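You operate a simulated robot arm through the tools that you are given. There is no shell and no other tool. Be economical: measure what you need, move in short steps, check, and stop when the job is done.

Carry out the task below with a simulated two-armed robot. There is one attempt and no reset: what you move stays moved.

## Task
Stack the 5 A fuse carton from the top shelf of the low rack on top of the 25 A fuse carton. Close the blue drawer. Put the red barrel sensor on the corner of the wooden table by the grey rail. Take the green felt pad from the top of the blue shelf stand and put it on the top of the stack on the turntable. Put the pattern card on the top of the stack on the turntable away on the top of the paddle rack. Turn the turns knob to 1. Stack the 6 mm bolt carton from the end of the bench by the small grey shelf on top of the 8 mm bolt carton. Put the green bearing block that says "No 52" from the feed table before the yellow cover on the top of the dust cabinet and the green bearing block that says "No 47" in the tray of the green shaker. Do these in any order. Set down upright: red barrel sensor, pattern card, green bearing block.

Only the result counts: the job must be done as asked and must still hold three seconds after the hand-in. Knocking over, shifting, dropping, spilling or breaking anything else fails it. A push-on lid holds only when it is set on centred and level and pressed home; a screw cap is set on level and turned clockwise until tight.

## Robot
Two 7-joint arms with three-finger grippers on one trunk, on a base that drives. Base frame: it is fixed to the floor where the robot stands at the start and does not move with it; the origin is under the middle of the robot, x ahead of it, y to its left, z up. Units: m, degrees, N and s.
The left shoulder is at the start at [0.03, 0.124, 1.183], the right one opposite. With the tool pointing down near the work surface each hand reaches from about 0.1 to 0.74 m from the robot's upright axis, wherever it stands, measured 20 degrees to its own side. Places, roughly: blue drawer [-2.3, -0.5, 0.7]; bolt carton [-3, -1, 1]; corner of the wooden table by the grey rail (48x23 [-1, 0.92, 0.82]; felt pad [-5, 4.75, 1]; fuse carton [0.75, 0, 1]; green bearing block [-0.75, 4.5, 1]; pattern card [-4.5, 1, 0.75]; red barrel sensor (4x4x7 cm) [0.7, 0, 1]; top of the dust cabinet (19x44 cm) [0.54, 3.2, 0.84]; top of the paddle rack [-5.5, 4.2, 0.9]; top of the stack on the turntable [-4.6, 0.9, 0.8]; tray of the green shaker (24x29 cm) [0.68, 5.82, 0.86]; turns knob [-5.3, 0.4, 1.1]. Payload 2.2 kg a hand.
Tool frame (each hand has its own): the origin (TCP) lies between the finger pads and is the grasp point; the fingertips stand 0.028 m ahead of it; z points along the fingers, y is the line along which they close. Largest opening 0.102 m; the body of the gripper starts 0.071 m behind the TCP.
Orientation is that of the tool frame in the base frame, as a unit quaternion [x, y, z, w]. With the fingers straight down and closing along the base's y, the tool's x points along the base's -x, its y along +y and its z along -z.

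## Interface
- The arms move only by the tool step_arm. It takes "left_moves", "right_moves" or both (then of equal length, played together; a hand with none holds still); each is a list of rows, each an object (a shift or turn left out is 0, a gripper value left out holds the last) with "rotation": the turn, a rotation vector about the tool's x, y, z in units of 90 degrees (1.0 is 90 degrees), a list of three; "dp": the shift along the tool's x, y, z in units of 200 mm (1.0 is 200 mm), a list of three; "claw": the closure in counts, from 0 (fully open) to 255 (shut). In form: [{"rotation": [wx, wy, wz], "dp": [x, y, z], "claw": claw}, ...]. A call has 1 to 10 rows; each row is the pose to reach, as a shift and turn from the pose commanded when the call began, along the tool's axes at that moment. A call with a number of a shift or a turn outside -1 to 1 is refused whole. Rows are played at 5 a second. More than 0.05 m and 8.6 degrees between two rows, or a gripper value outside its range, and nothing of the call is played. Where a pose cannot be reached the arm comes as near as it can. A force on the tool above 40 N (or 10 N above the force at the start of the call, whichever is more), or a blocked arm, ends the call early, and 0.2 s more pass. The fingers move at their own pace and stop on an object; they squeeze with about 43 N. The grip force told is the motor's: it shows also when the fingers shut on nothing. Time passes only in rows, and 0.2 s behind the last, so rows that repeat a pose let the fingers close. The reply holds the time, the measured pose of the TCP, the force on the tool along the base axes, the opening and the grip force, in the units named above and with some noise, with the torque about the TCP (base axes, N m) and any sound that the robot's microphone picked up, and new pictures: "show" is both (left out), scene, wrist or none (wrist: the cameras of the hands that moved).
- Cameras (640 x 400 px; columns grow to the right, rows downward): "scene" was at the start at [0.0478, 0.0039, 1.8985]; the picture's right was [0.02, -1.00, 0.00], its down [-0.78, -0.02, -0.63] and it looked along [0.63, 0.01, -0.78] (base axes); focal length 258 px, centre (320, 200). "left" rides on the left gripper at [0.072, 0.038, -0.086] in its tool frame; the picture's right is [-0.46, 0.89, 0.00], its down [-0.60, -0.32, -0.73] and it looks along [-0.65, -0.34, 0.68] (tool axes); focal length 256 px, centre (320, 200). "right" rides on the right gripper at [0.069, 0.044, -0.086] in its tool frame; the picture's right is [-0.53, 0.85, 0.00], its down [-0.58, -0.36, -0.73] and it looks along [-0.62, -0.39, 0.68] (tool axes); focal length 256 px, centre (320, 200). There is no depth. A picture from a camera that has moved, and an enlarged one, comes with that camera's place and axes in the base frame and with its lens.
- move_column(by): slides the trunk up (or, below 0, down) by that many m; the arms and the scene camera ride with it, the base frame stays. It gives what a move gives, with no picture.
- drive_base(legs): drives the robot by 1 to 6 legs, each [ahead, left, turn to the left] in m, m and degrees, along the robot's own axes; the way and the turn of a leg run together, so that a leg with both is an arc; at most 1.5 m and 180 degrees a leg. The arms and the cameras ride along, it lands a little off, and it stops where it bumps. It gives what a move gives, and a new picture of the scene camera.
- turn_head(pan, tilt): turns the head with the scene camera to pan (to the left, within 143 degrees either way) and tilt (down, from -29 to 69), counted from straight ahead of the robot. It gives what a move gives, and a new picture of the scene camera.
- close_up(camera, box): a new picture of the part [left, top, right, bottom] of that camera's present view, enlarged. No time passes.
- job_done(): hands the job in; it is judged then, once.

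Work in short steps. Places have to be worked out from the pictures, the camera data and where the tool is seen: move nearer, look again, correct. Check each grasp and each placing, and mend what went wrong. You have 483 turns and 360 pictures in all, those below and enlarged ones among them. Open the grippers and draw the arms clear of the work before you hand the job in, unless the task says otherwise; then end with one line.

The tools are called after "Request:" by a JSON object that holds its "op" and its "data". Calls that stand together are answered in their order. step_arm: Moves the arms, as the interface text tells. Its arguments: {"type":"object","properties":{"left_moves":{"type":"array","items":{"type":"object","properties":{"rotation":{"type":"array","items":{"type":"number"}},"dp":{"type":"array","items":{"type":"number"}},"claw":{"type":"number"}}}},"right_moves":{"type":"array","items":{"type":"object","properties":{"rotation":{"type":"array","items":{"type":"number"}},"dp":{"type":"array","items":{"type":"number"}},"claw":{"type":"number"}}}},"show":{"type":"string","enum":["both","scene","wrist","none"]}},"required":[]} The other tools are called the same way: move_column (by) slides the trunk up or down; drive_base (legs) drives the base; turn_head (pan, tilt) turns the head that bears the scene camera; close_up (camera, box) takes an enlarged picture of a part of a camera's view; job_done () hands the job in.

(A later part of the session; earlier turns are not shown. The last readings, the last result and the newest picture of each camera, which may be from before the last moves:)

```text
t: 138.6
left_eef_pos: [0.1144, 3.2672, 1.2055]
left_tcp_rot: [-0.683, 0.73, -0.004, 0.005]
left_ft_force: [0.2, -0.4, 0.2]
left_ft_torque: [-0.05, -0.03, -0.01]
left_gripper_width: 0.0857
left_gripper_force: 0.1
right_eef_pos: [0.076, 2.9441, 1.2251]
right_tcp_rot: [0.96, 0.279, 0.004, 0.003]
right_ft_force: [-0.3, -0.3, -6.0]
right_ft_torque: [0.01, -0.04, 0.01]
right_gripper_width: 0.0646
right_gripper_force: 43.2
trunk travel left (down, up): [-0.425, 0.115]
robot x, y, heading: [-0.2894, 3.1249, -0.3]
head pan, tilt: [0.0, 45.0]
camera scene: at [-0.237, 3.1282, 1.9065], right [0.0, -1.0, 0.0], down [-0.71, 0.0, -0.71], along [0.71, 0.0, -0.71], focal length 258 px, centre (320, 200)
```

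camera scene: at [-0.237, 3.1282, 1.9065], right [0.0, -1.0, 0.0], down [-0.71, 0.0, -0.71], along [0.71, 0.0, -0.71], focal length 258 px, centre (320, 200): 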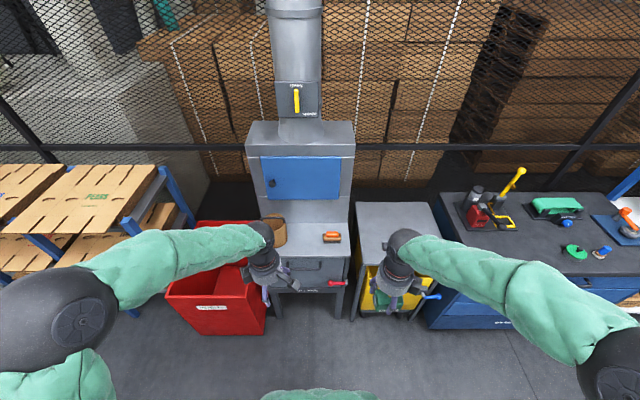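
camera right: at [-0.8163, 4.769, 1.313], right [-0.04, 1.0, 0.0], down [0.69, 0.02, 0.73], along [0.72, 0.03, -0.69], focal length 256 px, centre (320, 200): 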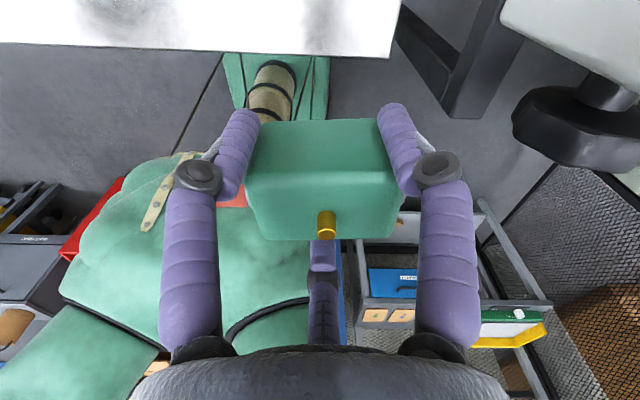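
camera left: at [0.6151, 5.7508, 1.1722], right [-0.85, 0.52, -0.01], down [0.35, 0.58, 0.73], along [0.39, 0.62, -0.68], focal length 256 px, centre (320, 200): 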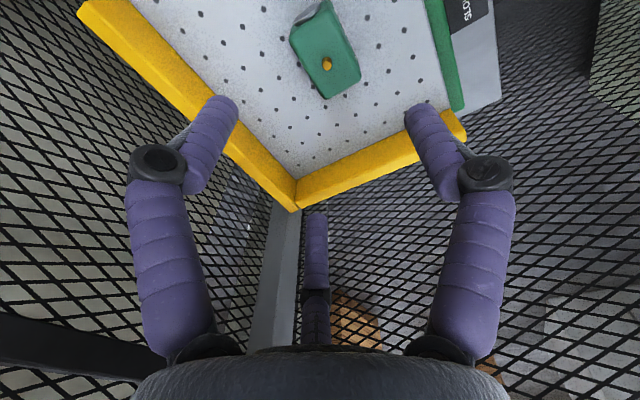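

The ledge with tape and brush in front of the blue door is the cabinet top, and the free gap's centre is about (0.54, 3.2). I'll move closer.

Request:
{"op": "drive_base", "data": {"legs": [[0.25, 0.2, 0]]}}

Request:
{"op": "close_up", "data": {"camera": "scene", "box": [240, 170, 480, 320]}}

```text
t: 140.8
left_eef_pos: [0.3639, 3.4748, 1.205]
left_tcp_rot: [-0.687, 0.727, -0.003, 0.005]
left_ft_force: [-0.5, 0.5, -0.1]
left_ft_torque: [0.01, -0.01, -0.01]
left_gripper_width: 0.0861
left_gripper_force: 0.2
right_eef_pos: [0.328, 3.1515, 1.2262]
right_tcp_rot: [0.959, 0.284, 0.002, 0.002]
right_ft_force: [0.2, 0.3, -6.4]
right_ft_torque: [-0.01, -0.1, 0.01]
right_gripper_width: 0.0646
right_gripper_force: 42.8
trunk travel left (down, up): [-0.425, 0.115]
robot x, y, heading: [-0.0407, 3.3281, 0.4]
head pan, tilt: [0.0, 45.0]
camera scene: at [0.0143, 3.3331, 1.9065], right [0.01, -1.0, 0.0], down [-0.71, 0.0, -0.71], along [0.71, 0.0, -0.71], focal length 258 px, centre (320, 200)
```

scene: 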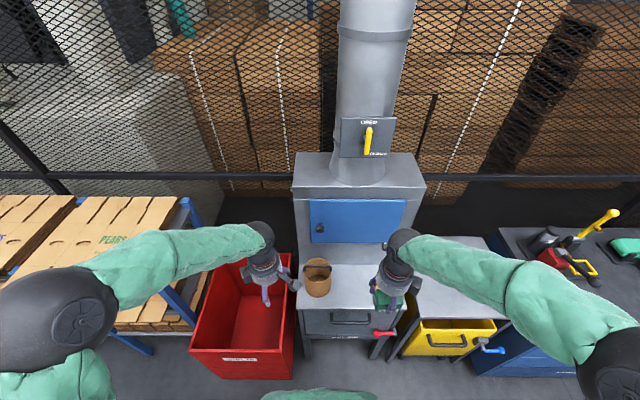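

```text
2.67 times, centred on (360, 245) of scene
camera zoom: at [0.0143, 3.3331, 1.9065], right [0.01, -1.0, 0.0], down [-0.71, 0.0, -0.71], along [0.71, 0.0, -0.71], focal length 687 px, centre (213, 80)
```

zoom: 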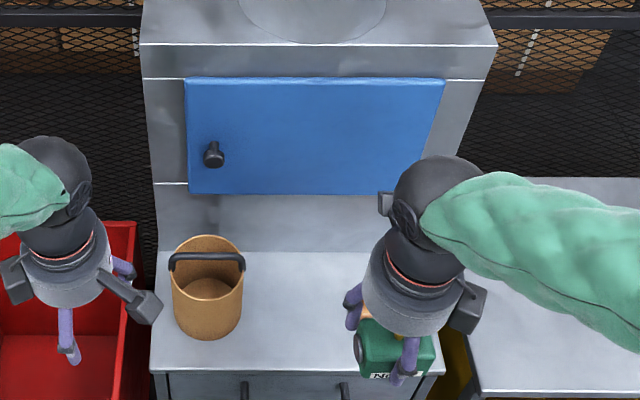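

The gap between bucket and brush runs y 3.11–3.285, on a ledge x 0.444–0.654. I'll carry 52 to (0.515, 3.2) and lower.

Request:
{"op": "step_arm", "data": {"right_moves": [{"dp": [0.2, 0.07, 0]}, {"dp": [0.4, 0.14, 0]}, {"dp": [0.6, 0.21, 0]}, {"dp": [0.8, 0.27, 0]}, {"dp": [0.917, 0.306, 0.1]}, {"dp": [0.917, 0.306, 0.3]}, {"dp": [0.917, 0.306, 0.5]}, {"dp": [0.917, 0.306, 0.7]}], "show": "both"}}

Request:
{"op": "close_up", "data": {"camera": "scene", "box": [240, 170, 480, 320]}}

```text
t: 142.6
left_eef_pos: [0.3654, 3.4758, 1.2036]
left_tcp_rot: [-0.687, 0.727, -0.003, 0.005]
left_ft_force: [0.0, 0.2, -0.1]
left_ft_torque: [0.01, 0.01, 0.01]
left_gripper_width: 0.0862
left_gripper_force: 0.1
right_eef_pos: [0.5142, 3.197, 1.0894]
right_tcp_rot: [0.959, 0.284, 0.003, 0.002]
right_ft_force: [0.8, -0.4, -5.1]
right_ft_torque: [0.01, -0.06, -0.04]
right_gripper_width: 0.0646
right_gripper_force: 42.8
trunk travel left (down, up): [-0.425, 0.115]
robot x, y, heading: [-0.0394, 3.3273, 0.4]
head pan, tilt: [0.0, 45.0]
camera scene: at [0.0155, 3.3327, 1.9064], right [0.01, -1.0, 0.0], down [-0.71, 0.0, -0.71], along [0.71, 0.0, -0.71], focal length 258 px, centre (320, 200)
camera right: at [0.5957, 3.1961, 1.176], right [0.01, -1.0, 0.0], down [-0.69, -0.01, 0.73], along [-0.73, -0.01, -0.69], focal length 256 px, centre (320, 200)
```

scene: 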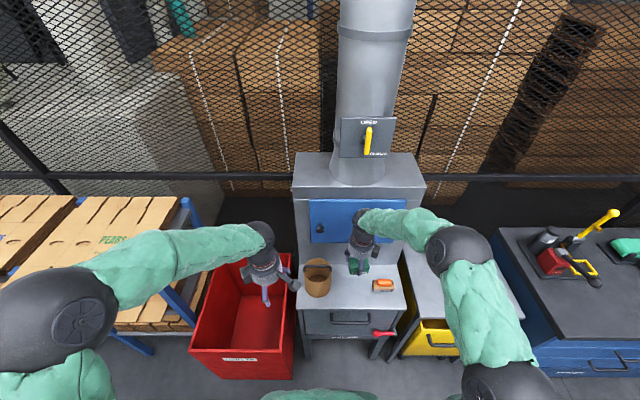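
right: 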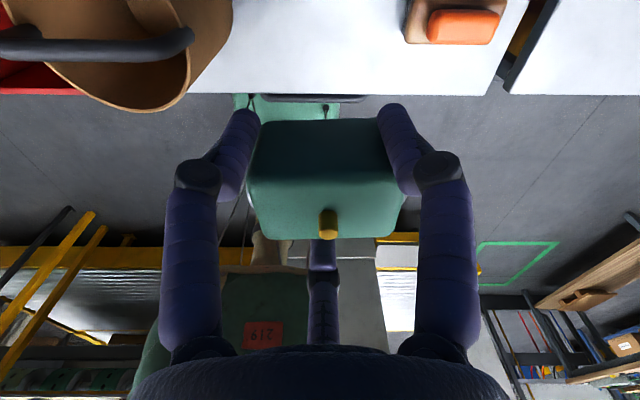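

```text
2.67 times, centred on (360, 245) of scene
camera zoom: at [0.0155, 3.3327, 1.9064], right [0.01, -1.0, 0.0], down [-0.71, 0.0, -0.71], along [0.71, 0.0, -0.71], focal length 687 px, centre (213, 80)
```

zoom: 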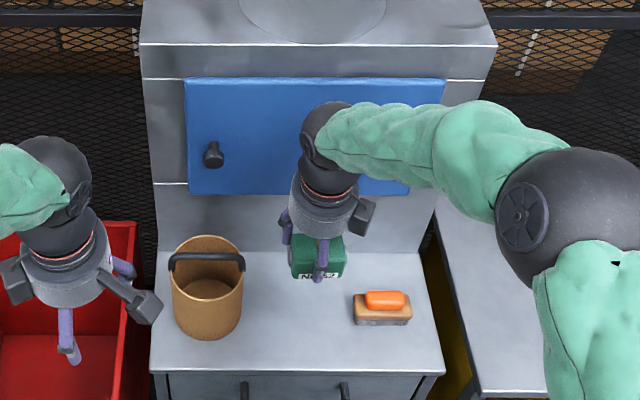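

Positioning is good. I'll lower in stages to contact.

Request:
{"op": "step_arm", "data": {"right_moves": [{"dp": [0, 0, 0.22]}, {"dp": [0, 0, 0.44]}, {"dp": [0, 0, 0.66]}, {"dp": [0, 0, 0.88]}, {"dp": [0, 0, 0.97]}], "show": "none"}}

Request:
{"op": "step_arm", "data": {"right_moves": [{"dp": [0, 0, 0.04]}, {"dp": [0, 0, 0.07]}, {"dp": [0, 0, 0.1]}, {"dp": [0, 0, 0.13]}, {"dp": [0, 0, 0.15]}, {"dp": [0, 0, 0.17]}], "show": "wrist"}}

```text
t: 143.8
left_eef_pos: [0.3651, 3.4762, 1.2052]
left_tcp_rot: [-0.686, 0.727, -0.004, 0.005]
left_ft_force: [0.0, 0.0, -0.7]
left_ft_torque: [0.0, -0.01, 0.04]
left_gripper_width: 0.0862
left_gripper_force: 0.1
right_eef_pos: [0.5175, 3.2018, 0.8918]
right_tcp_rot: [0.959, 0.285, 0.002, 0.003]
right_ft_force: [-0.3, 1.0, -5.9]
right_ft_torque: [0.05, -0.03, -0.01]
right_gripper_width: 0.0645
right_gripper_force: 43.6
trunk travel left (down, up): [-0.425, 0.115]
robot x, y, heading: [-0.0352, 3.3307, 0.4]
head pan, tilt: [0.0, 45.0]
```

```text
t: 144.6
left_eef_pos: [0.3625, 3.4759, 1.2056]
left_tcp_rot: [-0.686, 0.727, -0.004, 0.005]
left_ft_force: [0.0, 0.8, 0.2]
left_ft_torque: [0.02, -0.01, 0.01]
left_gripper_width: 0.0859
left_gripper_force: 0.1
right_eef_pos: [0.5224, 3.1995, 0.8793]
right_tcp_rot: [0.959, 0.282, 0.006, 0.005]
right_ft_force: [-9.4, 2.5, 27.7]
right_ft_torque: [0.04, 1.45, -0.03]
right_gripper_width: 0.0649
right_gripper_force: 42.7
trunk travel left (down, up): [-0.425, 0.115]
robot x, y, heading: [-0.0426, 3.3286, 0.4]
head pan, tilt: [0.0, 45.0]
stopped in row 4 (right hand): the force on the tool passed its limit at 45 N (the readings are from after the stop); the commanded pose is now the measured one
camera right: at [0.6015, 3.1983, 0.9666], right [0.01, -1.0, 0.01], down [-0.69, 0.0, 0.72], along [-0.72, -0.01, -0.69], focal length 256 px, centre (320, 200)
```

right: 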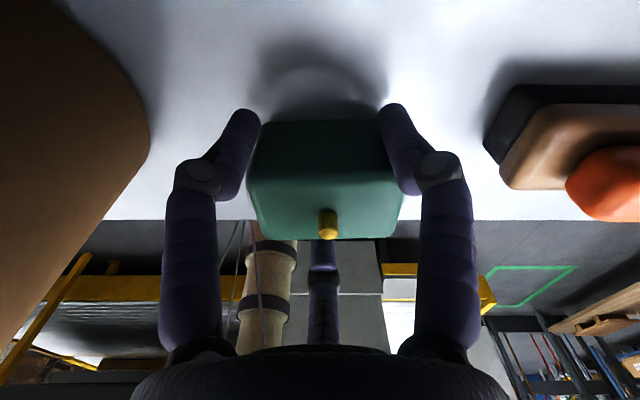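

Seated on the ledge. I'll ease up, release and lift.

Request:
{"op": "step_arm", "data": {"right_moves": [{"dp": [0, 0, -0.006]}, {"dp": [0, 0, -0.006], "claw": 60}, {"dp": [0, 0, -0.006], "claw": 45}, {"dp": [0, 0, -0.15]}, {"dp": [0, 0, -0.35]}, {"dp": [0, 0, -0.55]}, {"dp": [0, 0, -0.75]}, {"dp": [0, 0, -0.95]}], "show": "wrist"}}

Request:
{"op": "close_up", "data": {"camera": "scene", "box": [240, 170, 480, 320]}}

```text
t: 146.4
left_eef_pos: [0.3645, 3.4751, 1.2037]
left_tcp_rot: [-0.687, 0.727, -0.004, 0.005]
left_ft_force: [0.1, -0.6, -0.5]
left_ft_torque: [-0.03, 0.02, -0.02]
left_gripper_width: 0.0862
left_gripper_force: 0.1
right_eef_pos: [0.5167, 3.1999, 1.0678]
right_tcp_rot: [0.959, 0.283, 0.004, 0.003]
right_ft_force: [-0.7, 0.4, -0.5]
right_ft_torque: [-0.02, -0.01, -0.02]
right_gripper_width: 0.0839
right_gripper_force: 0.1
trunk travel left (down, up): [-0.425, 0.115]
robot x, y, heading: [-0.0366, 3.3321, 0.3]
head pan, tilt: [0.0, 45.0]
camera right: at [0.5972, 3.1993, 1.1545], right [0.01, -1.0, 0.0], down [-0.69, 0.0, 0.72], along [-0.72, -0.01, -0.69], focal length 256 px, centre (320, 200)
```

right: 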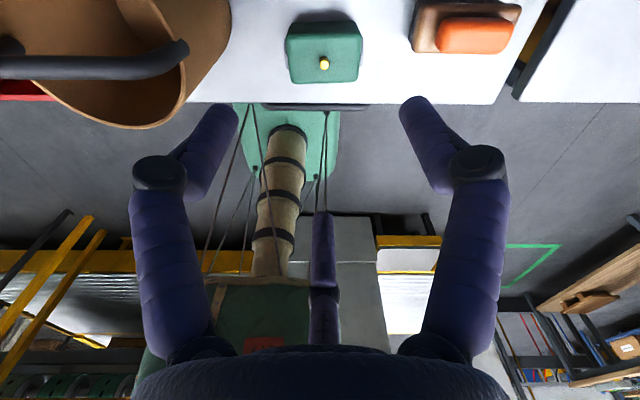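

```text
2.67 times, centred on (360, 245) of scene
camera zoom: at [0.0125, 3.3332, 1.9065], right [0.01, -1.0, 0.0], down [-0.71, 0.0, -0.71], along [0.71, 0.0, -0.71], focal length 687 px, centre (213, 80)
```

zoom: 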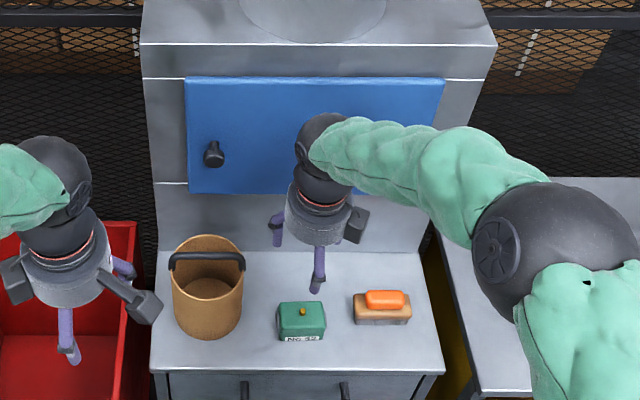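

52 stands on the cabinet ledge. I'll retract the right hand and drive back down the corridor, to face west toward the sample bench.

Request:
{"op": "step_arm", "data": {"right_moves": [{"dp": [0, 0, -0.2]}, {"dp": [0, 0, -0.4]}, {"dp": [0, 0, -0.6]}, {"dp": [-0.2, -0.13, -0.7]}, {"dp": [-0.4, -0.26, -0.7]}, {"dp": [-0.6, -0.39, -0.7]}, {"dp": [-0.8, -0.52, -0.7]}], "show": "none"}}

Request:
{"op": "drive_base", "data": {"legs": [[-0.2, 0, 0], [0, 0, -90], [1.5, 0, 0], [1.5, 0, 0]]}}

```text
refused: row 4 steps farther than a row can; nothing moved
```

```text
t: 165.7
left_eef_pos: [0.0156, -0.02, 1.2042]
left_tcp_rot: [0.005, 1.0, -0.006, 0.001]
left_ft_force: [-0.2, -1.5, -0.4]
left_ft_torque: [-0.01, -0.01, 0.02]
left_gripper_width: 0.0859
left_gripper_force: 0.0
right_eef_pos: [-0.2523, -0.1873, 1.0679]
right_tcp_rot: [0.889, -0.457, 0.001, 0.005]
right_ft_force: [-0.1, 0.7, -0.2]
right_ft_torque: [0.03, 0.02, 0.01]
right_gripper_width: 0.0842
right_gripper_force: 0.1
trunk travel left (down, up): [-0.425, 0.115]
robot x, y, heading: [-0.1474, 0.3763, -86.8]
head pan, tilt: [0.0, 45.0]
camera scene: at [-0.144, 0.3264, 1.9065], right [-1.0, -0.05, 0.0], down [-0.04, 0.71, -0.71], along [0.04, -0.71, -0.71], focal length 258 px, centre (320, 200)
```

scene: 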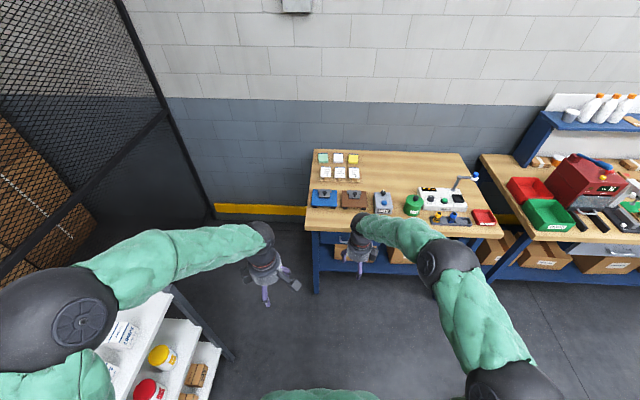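

The arm row was refused but the drive went through without a bump. The right hand was high enough to clear, but I'll avoid that batching. Now I'll raise and tuck the right hand, and unwind both wrists.

Request:
{"op": "step_arm", "data": {"right_moves": [{"dp": [0, 0, -0.15], "rotation": [0, 0, -0.09]}, {"dp": [0, 0, -0.3], "rotation": [0, 0, -0.18]}, {"dp": [-0.1, -0.03, -0.45], "rotation": [0, 0, -0.27]}, {"dp": [-0.2, -0.06, -0.6], "rotation": [0, 0, -0.36]}, {"dp": [-0.3, -0.1, -0.7], "rotation": [0, 0, -0.45]}, {"dp": [-0.4, -0.13, -0.75], "rotation": [0, 0, -0.54]}, {"dp": [-0.5, -0.16, -0.75], "rotation": [0, 0, -0.63]}, {"dp": [-0.6, -0.2, -0.75], "rotation": [0, 0, -0.72]}, {"dp": [-0.7, -0.22, -0.75], "rotation": [0, 0, -0.81]}, {"dp": [-0.75, -0.23, -0.75], "rotation": [0, 0, -0.9]}], "left_moves": [{"rotation": [0, 0, 0.09]}, {"rotation": [0, 0, 0.18]}, {"rotation": [0, 0, 0.27]}, {"rotation": [0, 0, 0.36]}, {"rotation": [0, 0, 0.45]}, {"rotation": [0, 0, 0.54]}, {"rotation": [0, 0, 0.63]}, {"rotation": [0, 0, 0.72]}, {"rotation": [0, 0, 0.81]}, {"rotation": [0, 0, 0.9]}], "show": "none"}}

Request:
{"op": "turn_head", "data": {"pan": -75, "tilt": 20}}

```text
t: 167.9
left_eef_pos: [0.0146, -0.0219, 1.2049]
left_tcp_rot: [0.655, 0.756, -0.004, 0.004]
left_ft_force: [-0.5, -0.3, -0.5]
left_ft_torque: [0.0, 0.03, -0.02]
left_gripper_width: 0.086
left_gripper_force: 0.0
right_eef_pos: [-0.3029, -0.0381, 1.2165]
right_tcp_rot: [0.973, 0.231, -0.003, 0.005]
right_ft_force: [-0.3, -0.5, 0.1]
right_ft_torque: [0.02, -0.01, -0.03]
right_gripper_width: 0.0841
right_gripper_force: 0.1
trunk travel left (down, up): [-0.425, 0.115]
robot x, y, heading: [-0.1506, 0.3734, -86.9]
head pan, tilt: [0.0, 45.0]
```

```text
t: 169.4
left_eef_pos: [0.0169, -0.0199, 1.204]
left_tcp_rot: [0.653, 0.757, -0.004, 0.005]
left_ft_force: [0.0, -1.3, 0.9]
left_ft_torque: [0.01, -0.02, 0.01]
left_gripper_width: 0.086
left_gripper_force: 0.1
right_eef_pos: [-0.3024, -0.0375, 1.2161]
right_tcp_rot: [0.973, 0.23, -0.004, 0.005]
right_ft_force: [-0.1, 0.9, 1.2]
right_ft_torque: [0.02, 0.02, -0.01]
right_gripper_width: 0.084
right_gripper_force: 0.0
trunk travel left (down, up): [-0.425, 0.115]
robot x, y, heading: [-0.1496, 0.3736, -86.9]
head pan, tilt: [-75.0, 20.0]
camera scene: at [-0.237, 0.3789, 1.9452], right [-0.31, 0.95, 0.0], down [0.33, 0.11, -0.94], along [-0.89, -0.29, -0.34], focal length 258 px, centre (320, 200)
```

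scene: 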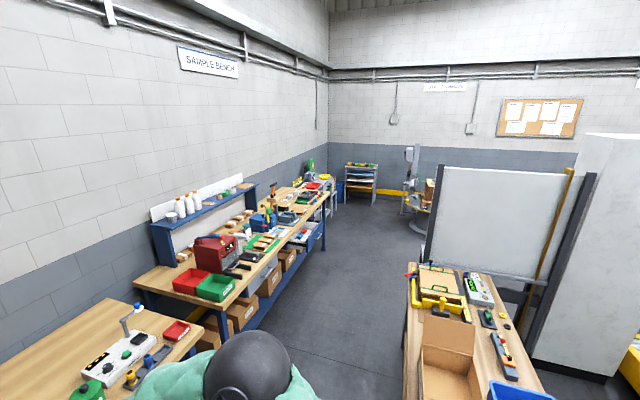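

I'll zoom on the sample bench to find the open blue drawer and the bolt cartons.

Request:
{"op": "close_up", "data": {"camera": "scene", "box": [130, 150, 350, 300]}}

```text
2.67 times, centred on (240, 225) of scene
camera zoom: at [-0.237, 0.3789, 1.9452], right [-0.31, 0.95, 0.0], down [0.33, 0.11, -0.94], along [-0.89, -0.29, -0.34], focal length 687 px, centre (533, 133)
```

zoom: 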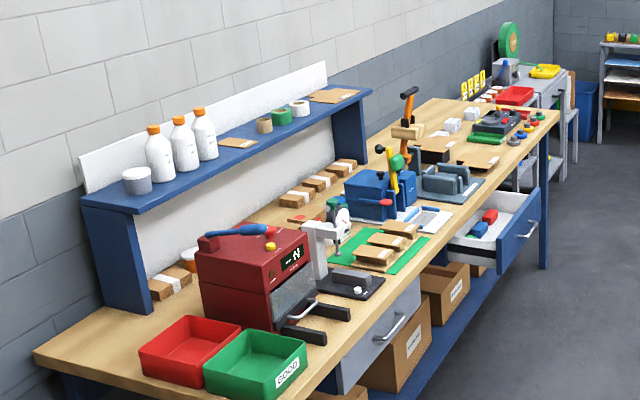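

The blue drawer stands open at about (−2.4, −0.4). I'll drive west between the bench and the wooden table along y≈0.05.

Request:
{"op": "drive_base", "data": {"legs": [[0.31, 0, 0], [0, 0, -93], [1.0, 0, 0]]}}

Request:
{"op": "turn_head", "data": {"pan": 25, "tilt": 30}}

```text
t: 180.2
left_eef_pos: [-1.5202, -0.0469, 1.2056]
left_tcp_rot: [0.999, 0.038, -0.006, 0.0]
left_ft_force: [0.4, -0.1, 0.9]
left_ft_torque: [0.0, -0.02, -0.02]
left_gripper_width: 0.0859
left_gripper_force: 0.1
right_eef_pos: [-1.5158, 0.2721, 1.2162]
right_tcp_rot: [0.832, -0.555, -0.006, 0.001]
right_ft_force: [0.3, 0.1, -0.8]
right_ft_torque: [-0.01, 0.0, 0.01]
right_gripper_width: 0.0842
right_gripper_force: 0.1
trunk travel left (down, up): [-0.425, 0.115]
robot x, y, heading: [-1.1107, 0.088, 179.1]
head pan, tilt: [-75.0, 20.0]
camera scene: at [-1.1052, 0.1801, 1.9452], right [0.97, 0.24, 0.0], down [0.08, -0.33, -0.94], along [-0.23, 0.91, -0.34], focal length 258 px, centre (320, 200)
```

scene: 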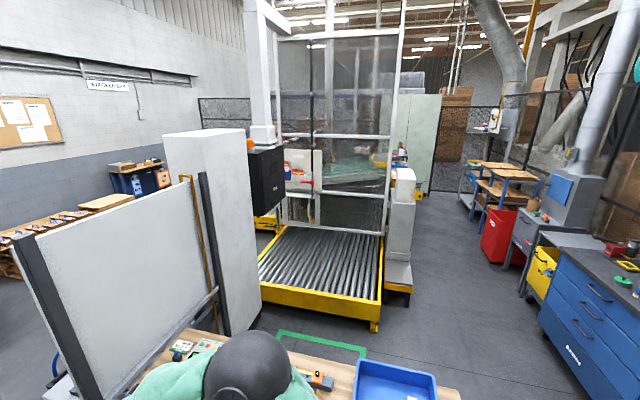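

```text
t: 182.0
left_eef_pos: [-1.5208, -0.0474, 1.2049]
left_tcp_rot: [0.999, 0.038, -0.006, 0.0]
left_ft_force: [0.0, -0.1, -0.6]
left_ft_torque: [0.03, 0.0, 0.0]
left_gripper_width: 0.0857
left_gripper_force: 0.1
right_eef_pos: [-1.5167, 0.2712, 1.2163]
right_tcp_rot: [0.832, -0.555, -0.005, 0.002]
right_ft_force: [0.0, 0.9, -0.2]
right_ft_torque: [0.02, 0.01, -0.02]
right_gripper_width: 0.0842
right_gripper_force: 0.0
trunk travel left (down, up): [-0.425, 0.115]
robot x, y, heading: [-1.1127, 0.087, 179.0]
head pan, tilt: [25.0, 30.0]
camera scene: at [-1.1647, 0.0529, 1.9291], right [-0.41, 0.91, 0.0], down [0.46, 0.2, -0.87], along [-0.79, -0.35, -0.5], focal length 258 px, centre (320, 200)
```

scene: 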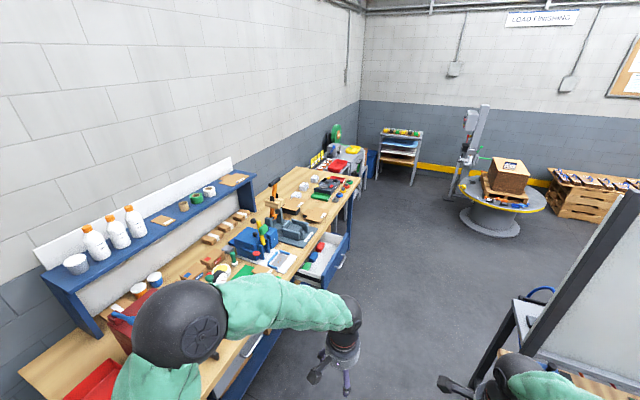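

The drawer's front is at about (−2.39, −0.35). I'll drive west to x≈−2.5 and turn to face the bench (south).

Request:
{"op": "drive_base", "data": {"legs": [[1.37, 0, 0], [0, 0, 91]]}}

Request:
{"op": "turn_head", "data": {"pan": 0, "tilt": 50}}

```text
t: 192.7
left_eef_pos: [-2.3772, -0.2951, 1.2043]
left_tcp_rot: [0.688, 0.726, -0.005, 0.005]
left_ft_force: [1.4, -0.2, 0.3]
left_ft_torque: [0.01, -0.01, -0.03]
left_gripper_width: 0.086
left_gripper_force: 0.1
right_eef_pos: [-2.6956, -0.2809, 1.2168]
right_tcp_rot: [0.983, 0.184, -0.003, 0.006]
right_ft_force: [0.7, 0.5, -0.4]
right_ft_torque: [0.02, 0.02, -0.01]
right_gripper_width: 0.084
right_gripper_force: 0.1
trunk travel left (down, up): [-0.425, 0.115]
robot x, y, heading: [-2.5002, 0.1168, -92.3]
head pan, tilt: [25.0, 30.0]
camera scene: at [-2.4652, 0.0647, 1.9291], right [-0.92, -0.39, 0.0], down [-0.19, 0.46, -0.87], along [0.33, -0.8, -0.5], focal length 258 px, centre (320, 200)
```

scene: 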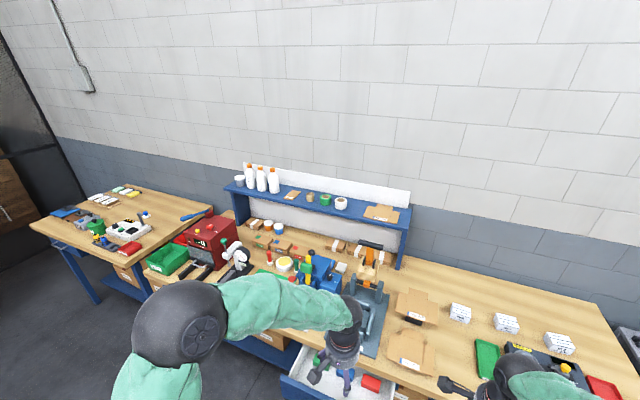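

```text
t: 193.6
left_eef_pos: [-2.3761, -0.2949, 1.2054]
left_tcp_rot: [0.689, 0.725, -0.004, 0.005]
left_ft_force: [-0.4, 0.3, 0.3]
left_ft_torque: [0.03, -0.01, -0.01]
left_gripper_width: 0.0861
left_gripper_force: 0.0
right_eef_pos: [-2.6957, -0.2822, 1.2156]
right_tcp_rot: [0.983, 0.184, -0.003, 0.005]
right_ft_force: [-0.1, 0.1, 0.6]
right_ft_torque: [0.0, 0.0, 0.04]
right_gripper_width: 0.084
right_gripper_force: 0.0
trunk travel left (down, up): [-0.425, 0.115]
robot x, y, heading: [-2.4998, 0.1165, -92.2]
head pan, tilt: [0.0, 50.0]
camera scene: at [-2.5032, 0.0711, 1.8997], right [-1.0, 0.04, 0.0], down [0.03, 0.77, -0.64], along [-0.02, -0.64, -0.77], focal length 258 px, centre (320, 200)
```

scene: 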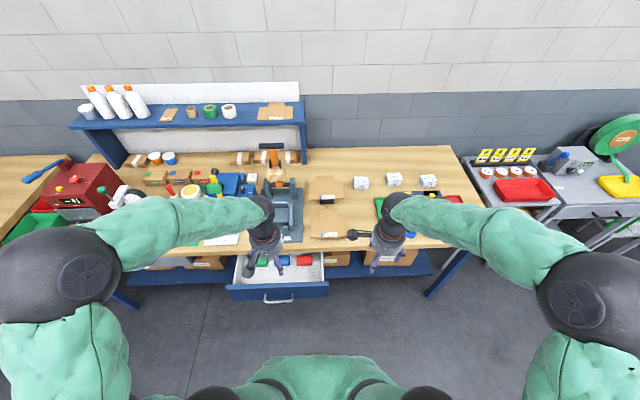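

There's a clear view: the drawer panel's top edge is near y≈−0.38 around x≈−2.33, and cartons stand at the bench's west end. I'll lower the left hand in front of the drawer, fingers closed, ready to tilt and push.

Request:
{"op": "step_arm", "data": {"left_moves": [{"dp": [0.16, 0, 0.15], "claw": 255}, {"dp": [0.32, 0, 0.3]}, {"dp": [0.48, 0, 0.45]}, {"dp": [0.62, 0.0, 0.6]}, {"dp": [0.62, 0.0, 0.8]}, {"dp": [0.62, 0.0, 1.0]}], "show": "none"}}

Request:
{"op": "step_arm", "data": {"left_moves": [{"dp": [0, 0, 0.2], "rotation": [0, -0.08, 0]}, {"dp": [0, 0, 0.4], "rotation": [0, -0.16, 0]}, {"dp": [0, 0, 0.6], "rotation": [0, -0.24, 0]}, {"dp": [0, 0, 0.8], "rotation": [0, -0.32, 0]}, {"dp": [0, 0, 1.0], "rotation": [0, -0.4, 0]}, {"dp": [0, 0, 1.0], "rotation": [0, -0.48, 0]}], "show": "both"}}

```text
t: 195.0
left_eef_pos: [-2.3846, -0.1729, 0.9999]
left_tcp_rot: [0.688, 0.726, -0.004, 0.004]
left_ft_force: [0.7, 0.2, -0.2]
left_ft_torque: [0.0, 0.03, 0.01]
left_gripper_width: 0.002
left_gripper_force: 30.9
right_eef_pos: [-2.6961, -0.2821, 1.2162]
right_tcp_rot: [0.983, 0.185, -0.003, 0.005]
right_ft_force: [0.0, 0.5, 0.8]
right_ft_torque: [0.0, -0.01, 0.0]
right_gripper_width: 0.0839
right_gripper_force: 0.1
trunk travel left (down, up): [-0.425, 0.115]
robot x, y, heading: [-2.5006, 0.1189, -92.2]
head pan, tilt: [0.0, 50.0]
```

```text
t: 196.6
left_eef_pos: [-2.4278, -0.2397, 0.8342]
left_tcp_rot: [0.612, 0.674, -0.277, 0.307]
left_ft_force: [0.6, 0.1, 0.2]
left_ft_torque: [0.01, 0.03, -0.04]
left_gripper_width: 0.002
left_gripper_force: 31.6
left hand out of reach, approached as far as the arm can: row 4, 5, 6
right_eef_pos: [-2.6958, -0.283, 1.2155]
right_tcp_rot: [0.983, 0.185, -0.004, 0.005]
right_ft_force: [0.5, 0.5, 0.2]
right_ft_torque: [0.0, 0.0, -0.01]
right_gripper_width: 0.0841
right_gripper_force: 0.0
trunk travel left (down, up): [-0.425, 0.115]
robot x, y, heading: [-2.5061, 0.1138, -92.2]
head pan, tilt: [0.0, 50.0]
stopped in row 6 (left hand): the arm was blocked; the commanded pose is now the measured one
camera scene: at [-2.5034, 0.071, 1.8996], right [-1.0, 0.04, 0.0], down [0.03, 0.77, -0.64], along [-0.03, -0.64, -0.77], focal length 258 px, centre (320, 200)
camera left: at [-2.4014, -0.1231, 0.8379], right [0.91, -0.22, 0.35], down [-0.33, 0.12, 0.93], along [-0.25, -0.97, 0.04], focal length 256 px, centre (320, 200)
```

scene: 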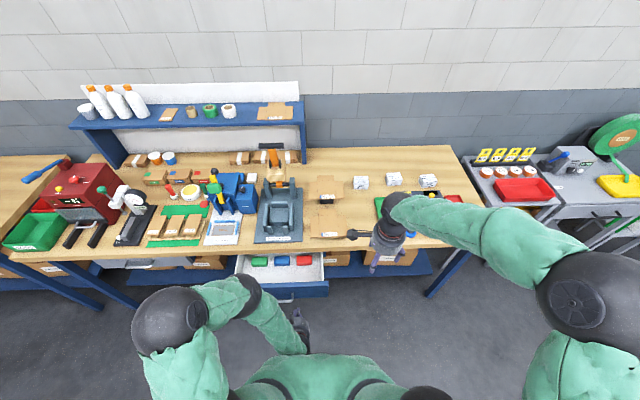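
left: 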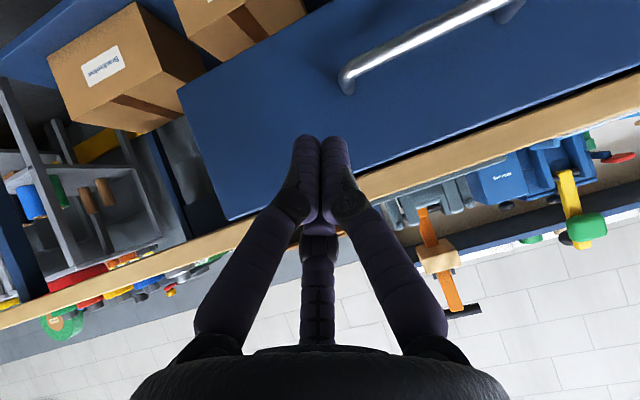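

The wrist view shows the drawer panel spanning z≈0.71–0.83, with the handle lower, and my fingertips at z≈0.81. I'll lower the trunk slightly, shift toward the panel's middle and approach.

Request:
{"op": "move_column", "data": {"by": -0.02}}

Request:
{"op": "step_arm", "data": {"left_moves": [{"dp": [-0.1, 0.085, 0.12]}, {"dp": [-0.2, 0.17, 0.24]}, {"dp": [-0.3, 0.255, 0.34]}], "show": "both"}}

```text
t: 197.3
left_eef_pos: [-2.4283, -0.2393, 0.8153]
left_tcp_rot: [0.613, 0.674, -0.276, 0.307]
left_ft_force: [-0.5, 0.3, 0.7]
left_ft_torque: [-0.01, -0.03, 0.03]
left_gripper_width: 0.0022
left_gripper_force: 31.4
right_eef_pos: [-2.6957, -0.2822, 1.1966]
right_tcp_rot: [0.983, 0.184, -0.003, 0.005]
right_ft_force: [0.0, 0.1, 0.2]
right_ft_torque: [-0.01, 0.01, -0.01]
right_gripper_width: 0.084
right_gripper_force: 0.1
trunk travel left (down, up): [-0.405, 0.135]
robot x, y, heading: [-2.5034, 0.1137, -92.4]
head pan, tilt: [0.0, 50.0]
```

```text
t: 198.1
left_eef_pos: [-2.408, -0.272, 0.8475]
left_tcp_rot: [0.612, 0.676, -0.271, 0.307]
left_ft_force: [-0.9, -0.3, -0.5]
left_ft_torque: [-0.03, -0.03, -0.03]
left_gripper_width: 0.0019
left_gripper_force: 31.4
left hand out of reach, approached as far as the arm can: row 1, 2, 3
right_eef_pos: [-2.6961, -0.2819, 1.195]
right_tcp_rot: [0.983, 0.184, -0.002, 0.004]
right_ft_force: [-0.6, 1.2, 0.2]
right_ft_torque: [0.04, -0.03, -0.02]
right_gripper_width: 0.0841
right_gripper_force: 0.1
trunk travel left (down, up): [-0.405, 0.135]
robot x, y, heading: [-2.5036, 0.118, -92.4]
head pan, tilt: [0.0, 50.0]
camera scene: at [-2.5043, 0.0705, 1.8796], right [-1.0, 0.04, 0.0], down [0.03, 0.77, -0.64], along [-0.02, -0.64, -0.77], focal length 258 px, centre (320, 200)
camera left: at [-2.3825, -0.1563, 0.8509], right [0.91, -0.22, 0.36], down [-0.34, 0.11, 0.93], along [-0.24, -0.97, 0.03], focal length 256 px, centre (320, 200)
```

scene: 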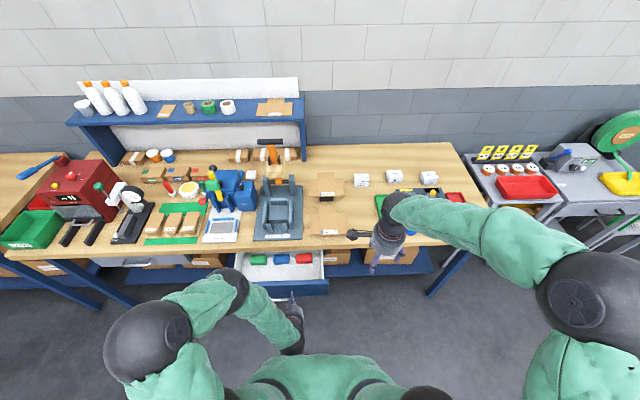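
left: 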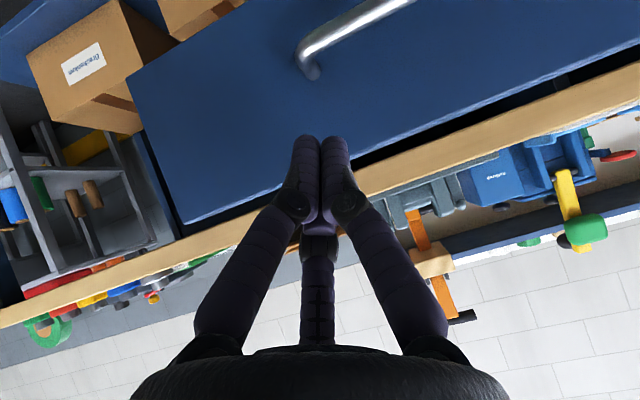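

The arm is awkwardly folded there. Instead I'll hold the hand, lower the trunk 6 cm so the tips meet the panel's middle, raise the right hand, and push by driving forward.

Request:
{"op": "move_column", "data": {"by": -0.06}}

Request:
{"op": "step_arm", "data": {"right_moves": [{"dp": [0, 0, -0.2]}, {"dp": [0, 0, -0.4]}, {"dp": [0, 0, -0.6]}], "show": "none"}}

Request:
{"op": "drive_base", "data": {"legs": [[0.08, 0, 0]]}}

```text
t: 199.1
left_eef_pos: [-2.4065, -0.2739, 0.7882]
left_tcp_rot: [0.612, 0.675, -0.272, 0.308]
left_ft_force: [0.1, -0.1, -0.8]
left_ft_torque: [0.02, 0.01, 0.0]
left_gripper_width: 0.0022
left_gripper_force: 31.5
right_eef_pos: [-2.6969, -0.2821, 1.1376]
right_tcp_rot: [0.983, 0.183, -0.003, 0.005]
right_ft_force: [-0.3, -0.6, 0.1]
right_ft_torque: [0.01, 0.0, -0.02]
right_gripper_width: 0.0839
right_gripper_force: 0.0
trunk travel left (down, up): [-0.345, 0.195]
robot x, y, heading: [-2.5048, 0.1152, -92.2]
head pan, tilt: [0.0, 50.0]
```

```text
t: 199.9
left_eef_pos: [-2.4079, -0.2731, 0.7886]
left_tcp_rot: [0.612, 0.676, -0.271, 0.309]
left_ft_force: [-0.1, 1.7, -0.4]
left_ft_torque: [-0.04, -0.01, 0.02]
left_gripper_width: 0.0017
left_gripper_force: 31.1
right_eef_pos: [-2.6941, -0.278, 1.2552]
right_tcp_rot: [0.983, 0.184, -0.003, 0.005]
right_ft_force: [-0.1, 0.3, -0.5]
right_ft_torque: [-0.03, -0.02, -0.01]
right_gripper_width: 0.0839
right_gripper_force: 0.0
trunk travel left (down, up): [-0.345, 0.195]
robot x, y, heading: [-2.5055, 0.1177, -92.3]
head pan, tilt: [0.0, 50.0]
```

```text
t: 200.9
left_eef_pos: [-2.4105, -0.353, 0.7877]
left_tcp_rot: [0.612, 0.677, -0.271, 0.308]
left_ft_force: [0.0, -0.9, 0.7]
left_ft_torque: [0.02, -0.04, 0.01]
left_gripper_width: 0.0022
left_gripper_force: 31.0
right_eef_pos: [-2.6976, -0.3598, 1.2552]
right_tcp_rot: [0.983, 0.185, -0.003, 0.004]
right_ft_force: [-0.3, 0.6, -0.3]
right_ft_torque: [0.03, -0.01, -0.01]
right_gripper_width: 0.0839
right_gripper_force: 0.1
trunk travel left (down, up): [-0.345, 0.195]
robot x, y, heading: [-2.508, 0.038, -92.2]
head pan, tilt: [0.0, 50.0]
camera scene: at [-2.5063, -0.01, 1.8195], right [-1.0, 0.04, 0.0], down [0.03, 0.77, -0.64], along [-0.02, -0.64, -0.77], focal length 258 px, centre (320, 200)
```

scene: 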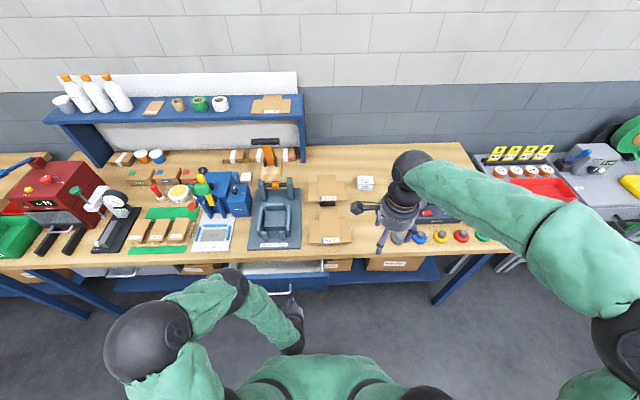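

No contact force yet, so I'll continue forward in small legs.

Request:
{"op": "drive_base", "data": {"legs": [[0.06, 0, 0]]}}

Request:
{"op": "close_up", "data": {"camera": "left", "box": [0, 0, 640, 400]}}

```text
t: 201.9
left_eef_pos: [-2.4123, -0.4141, 0.7875]
left_tcp_rot: [0.612, 0.676, -0.272, 0.308]
left_ft_force: [0.1, -0.1, -0.1]
left_ft_torque: [0.02, 0.01, -0.03]
left_gripper_width: 0.002
left_gripper_force: 31.2
right_eef_pos: [-2.699, -0.4206, 1.2545]
right_tcp_rot: [0.983, 0.185, -0.003, 0.004]
right_ft_force: [0.2, 0.1, -0.1]
right_ft_torque: [0.05, -0.02, 0.03]
right_gripper_width: 0.084
right_gripper_force: 0.0
trunk travel left (down, up): [-0.345, 0.195]
robot x, y, heading: [-2.5062, -0.019, -91.9]
head pan, tilt: [0.0, 50.0]
camera scene: at [-2.5088, -0.0709, 1.8195], right [-1.0, 0.04, 0.0], down [0.03, 0.77, -0.64], along [-0.02, -0.64, -0.77], focal length 258 px, centre (320, 200)
```

scene: 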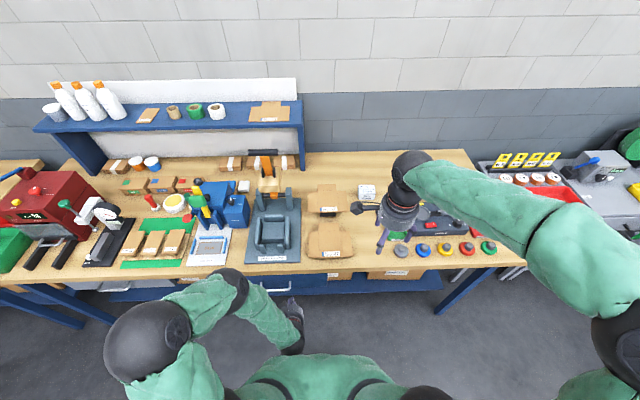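

```text
1.00 times, centred on (320, 200) of left (not enlarged: the box is as wide or as high as the picture)
camera zoom: at [-2.387, -0.2967, 0.7904], right [0.91, -0.21, 0.36], down [-0.34, 0.11, 0.93], along [-0.24, -0.97, 0.03], focal length 256 px, centre (320, 200)
```

zoom: 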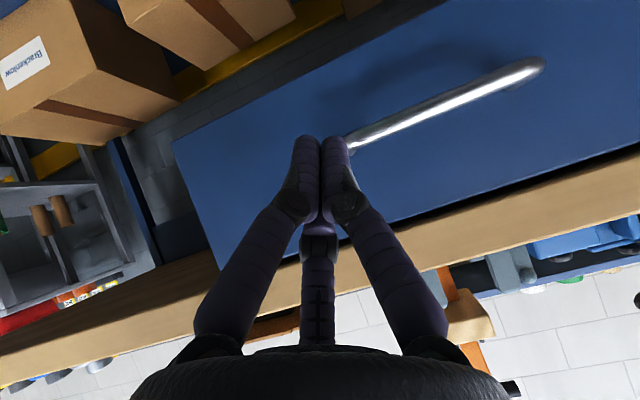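

The tips are near the left end of the handle, still with no force. I'll continue another 5 cm.

Request:
{"op": "drive_base", "data": {"legs": [[0.05, 0, 0]]}}

Request:
{"op": "close_up", "data": {"camera": "left", "box": [0, 0, 640, 400]}}

```text
t: 202.8
left_eef_pos: [-2.4126, -0.4644, 0.7862]
left_tcp_rot: [0.612, 0.677, -0.271, 0.308]
left_ft_force: [1.2, -1.3, 0.0]
left_ft_torque: [-0.01, -0.01, -0.02]
left_gripper_width: 0.0022
left_gripper_force: 31.3
right_eef_pos: [-2.7007, -0.472, 1.2533]
right_tcp_rot: [0.982, 0.186, -0.004, 0.003]
right_ft_force: [-0.4, -0.6, -1.0]
right_ft_torque: [0.09, -0.02, -0.01]
right_gripper_width: 0.0842
right_gripper_force: 0.0
trunk travel left (down, up): [-0.345, 0.195]
robot x, y, heading: [-2.5061, -0.0701, -91.9]
head pan, tilt: [0.0, 50.0]
camera scene: at [-2.5106, -0.1211, 1.8195], right [-1.0, 0.04, 0.0], down [0.03, 0.77, -0.64], along [-0.02, -0.64, -0.77], focal length 258 px, centre (320, 200)
```

scene: 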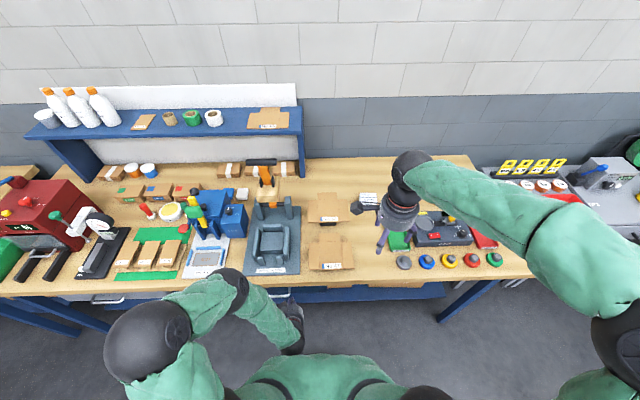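

```text
1.00 times, centred on (320, 200) of left (not enlarged: the box is as wide or as high as the picture)
camera zoom: at [-2.3884, -0.347, 0.7904], right [0.91, -0.21, 0.36], down [-0.34, 0.11, 0.93], along [-0.24, -0.97, 0.03], focal length 256 px, centre (320, 200)
```

zoom: 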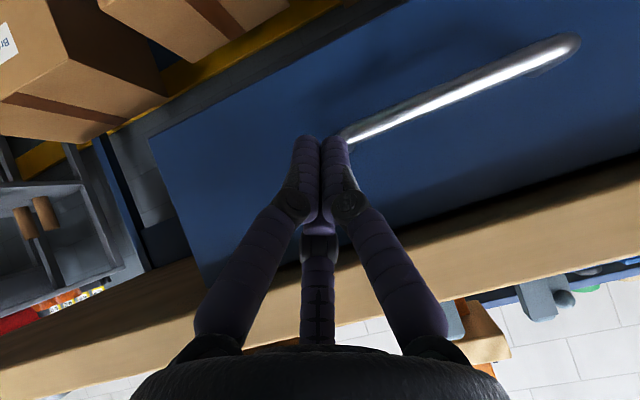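

Handle scaling says the drawer is moving with the fingers (handle now at about y −0.48), and its handle nearly lines up with the closed grey drawer's. I'll push a bit more until it resists.

Request:
{"op": "drive_base", "data": {"legs": [[0.03, 0, 0]]}}

```text
t: 203.7
left_eef_pos: [-2.4147, -0.4832, 0.7886]
left_tcp_rot: [0.613, 0.676, -0.27, 0.307]
left_ft_force: [-1.1, 0.8, -0.2]
left_ft_torque: [0.03, 0.04, 0.04]
left_gripper_width: 0.002
left_gripper_force: 31.2
right_eef_pos: [-2.7012, -0.4952, 1.2545]
right_tcp_rot: [0.982, 0.187, -0.004, 0.004]
right_ft_force: [-0.9, 0.4, 1.0]
right_ft_torque: [0.0, 0.01, 0.02]
right_gripper_width: 0.0839
right_gripper_force: 0.1
trunk travel left (down, up): [-0.345, 0.195]
robot x, y, heading: [-2.5118, -0.099, -92.2]
head pan, tilt: [0.0, 50.0]
stopped in leg 1: the force on the tool passed its limit at 104 N (the readings are from after the stop); the commanded pose is now the measured one
camera scene: at [-2.5119, -0.1439, 1.8195], right [-1.0, 0.04, 0.0], down [0.03, 0.77, -0.64], along [-0.02, -0.64, -0.77], focal length 258 px, centre (320, 200)
```

scene: 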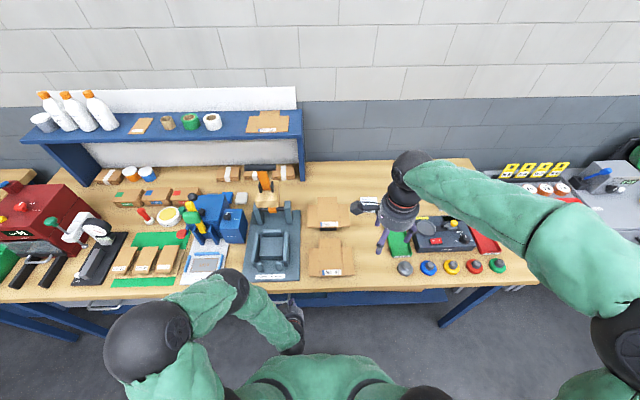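

It hit a hard stop (over 100 N). I'll back away and inspect whether the drawer is flush.

Request:
{"op": "drive_base", "data": {"legs": [[-0.25, 0, 0]]}}

Request:
{"op": "close_up", "data": {"camera": "left", "box": [0, 0, 640, 400]}}

Request:
{"op": "close_up", "data": {"camera": "scene", "box": [60, 230, 460, 330]}}

```text
t: 205.6
left_eef_pos: [-2.4076, -0.2326, 0.7879]
left_tcp_rot: [0.613, 0.675, -0.271, 0.308]
left_ft_force: [0.5, 0.2, 0.0]
left_ft_torque: [0.0, 0.0, 0.0]
left_gripper_width: 0.002
left_gripper_force: 31.7
right_eef_pos: [-2.6914, -0.2446, 1.254]
right_tcp_rot: [0.983, 0.186, -0.004, 0.005]
right_ft_force: [-0.3, 0.3, -0.2]
right_ft_torque: [-0.03, -0.01, -0.02]
right_gripper_width: 0.0839
right_gripper_force: 0.0
trunk travel left (down, up): [-0.345, 0.195]
robot x, y, heading: [-2.4997, 0.1516, -92.1]
head pan, tilt: [0.0, 50.0]
camera scene: at [-2.5021, 0.1076, 1.8197], right [-1.0, 0.04, 0.0], down [0.03, 0.77, -0.64], along [-0.02, -0.64, -0.77], focal length 258 px, centre (320, 200)
```

scene: 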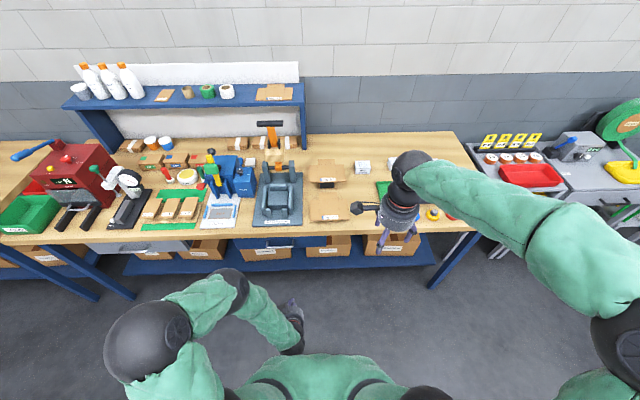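

```text
1.00 times, centred on (320, 200) of left (not enlarged: the box is as wide or as high as the picture)
camera zoom: at [-2.3807, -0.1159, 0.7914], right [0.91, -0.22, 0.36], down [-0.34, 0.11, 0.93], along [-0.24, -0.97, 0.03], focal length 256 px, centre (320, 200)
```

zoom: 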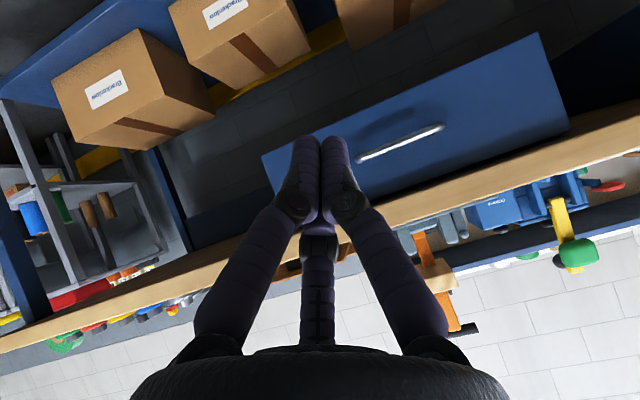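

```text
1.60 times, centred on (260, 280) of scene
camera zoom: at [-2.5021, 0.1076, 1.8197], right [-1.0, 0.04, 0.0], down [0.03, 0.77, -0.64], along [-0.02, -0.64, -0.77], focal length 412 px, centre (416, 72)
```

zoom: 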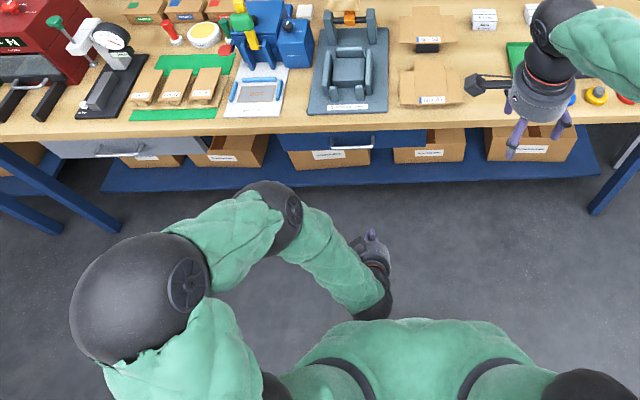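

The drawer now sits under the bench edge like the grey one. I'll zoom to compare.

Request:
{"op": "close_up", "data": {"camera": "scene", "box": [80, 225, 340, 275]}}

```text
2.46 times, centred on (210, 250) of scene
camera zoom: at [-2.5021, 0.1076, 1.8197], right [-1.0, 0.04, 0.0], down [0.03, 0.77, -0.64], along [-0.02, -0.64, -0.77], focal length 634 px, centre (591, 77)
```

zoom: 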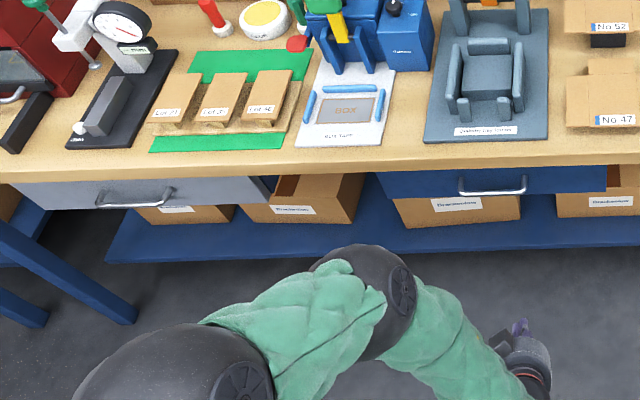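

It's flush like its neighbour, so the drawer is closed. I'll restore the trunk and left arm, then move to the bench's west end for the bolt cartons.

Request:
{"op": "move_column", "data": {"by": 0.08}}

Request:
{"op": "step_arm", "data": {"left_moves": [{"dp": [-0.125, 0, -0.11], "rotation": [0, 0.08, 0]}, {"dp": [-0.25, 0, -0.22], "rotation": [0, 0.16, 0], "claw": 0}, {"dp": [-0.375, 0, -0.33], "rotation": [0, 0.24, 0]}, {"dp": [-0.5, 0, -0.44], "rotation": [0, 0.32, 0]}, {"dp": [-0.625, 0, -0.55], "rotation": [0, 0.4, 0]}, {"dp": [-0.75, 0, -0.66], "rotation": [0, 0.47, 0]}, {"dp": [-0.86, 0, -0.76], "rotation": [0, 0.47, 0]}, {"dp": [-0.98, 0, -0.86], "rotation": [0, 0.47, 0]}], "show": "none"}}

```text
t: 206.7
left_eef_pos: [-2.4063, -0.2337, 0.8682]
left_tcp_rot: [0.614, 0.676, -0.27, 0.307]
left_ft_force: [-0.3, 0.8, -0.3]
left_ft_torque: [0.02, 0.02, 0.03]
left_gripper_width: 0.002
left_gripper_force: 31.3
right_eef_pos: [-2.6922, -0.2449, 1.3337]
right_tcp_rot: [0.983, 0.185, -0.004, 0.005]
right_ft_force: [-0.4, -0.4, 0.6]
right_ft_torque: [-0.01, -0.02, 0.02]
right_gripper_width: 0.084
right_gripper_force: 0.1
trunk travel left (down, up): [-0.425, 0.115]
robot x, y, heading: [-2.5038, 0.1531, -92.0]
head pan, tilt: [0.0, 50.0]
```

```text
t: 208.5
left_eef_pos: [-2.4081, -0.2351, 1.1282]
left_tcp_rot: [0.669, 0.741, -0.03, 0.043]
left_ft_force: [-0.8, 0.4, -0.8]
left_ft_torque: [0.03, -0.01, 0.01]
left_gripper_width: 0.1019
left_gripper_force: 0.1
right_eef_pos: [-2.6933, -0.2441, 1.3337]
right_tcp_rot: [0.983, 0.186, -0.004, 0.004]
right_ft_force: [0.4, 0.0, -0.1]
right_ft_torque: [-0.01, 0.0, 0.0]
right_gripper_width: 0.084
right_gripper_force: 0.0
trunk travel left (down, up): [-0.425, 0.115]
robot x, y, heading: [-2.4993, 0.1507, -92.3]
head pan, tilt: [0.0, 50.0]
```

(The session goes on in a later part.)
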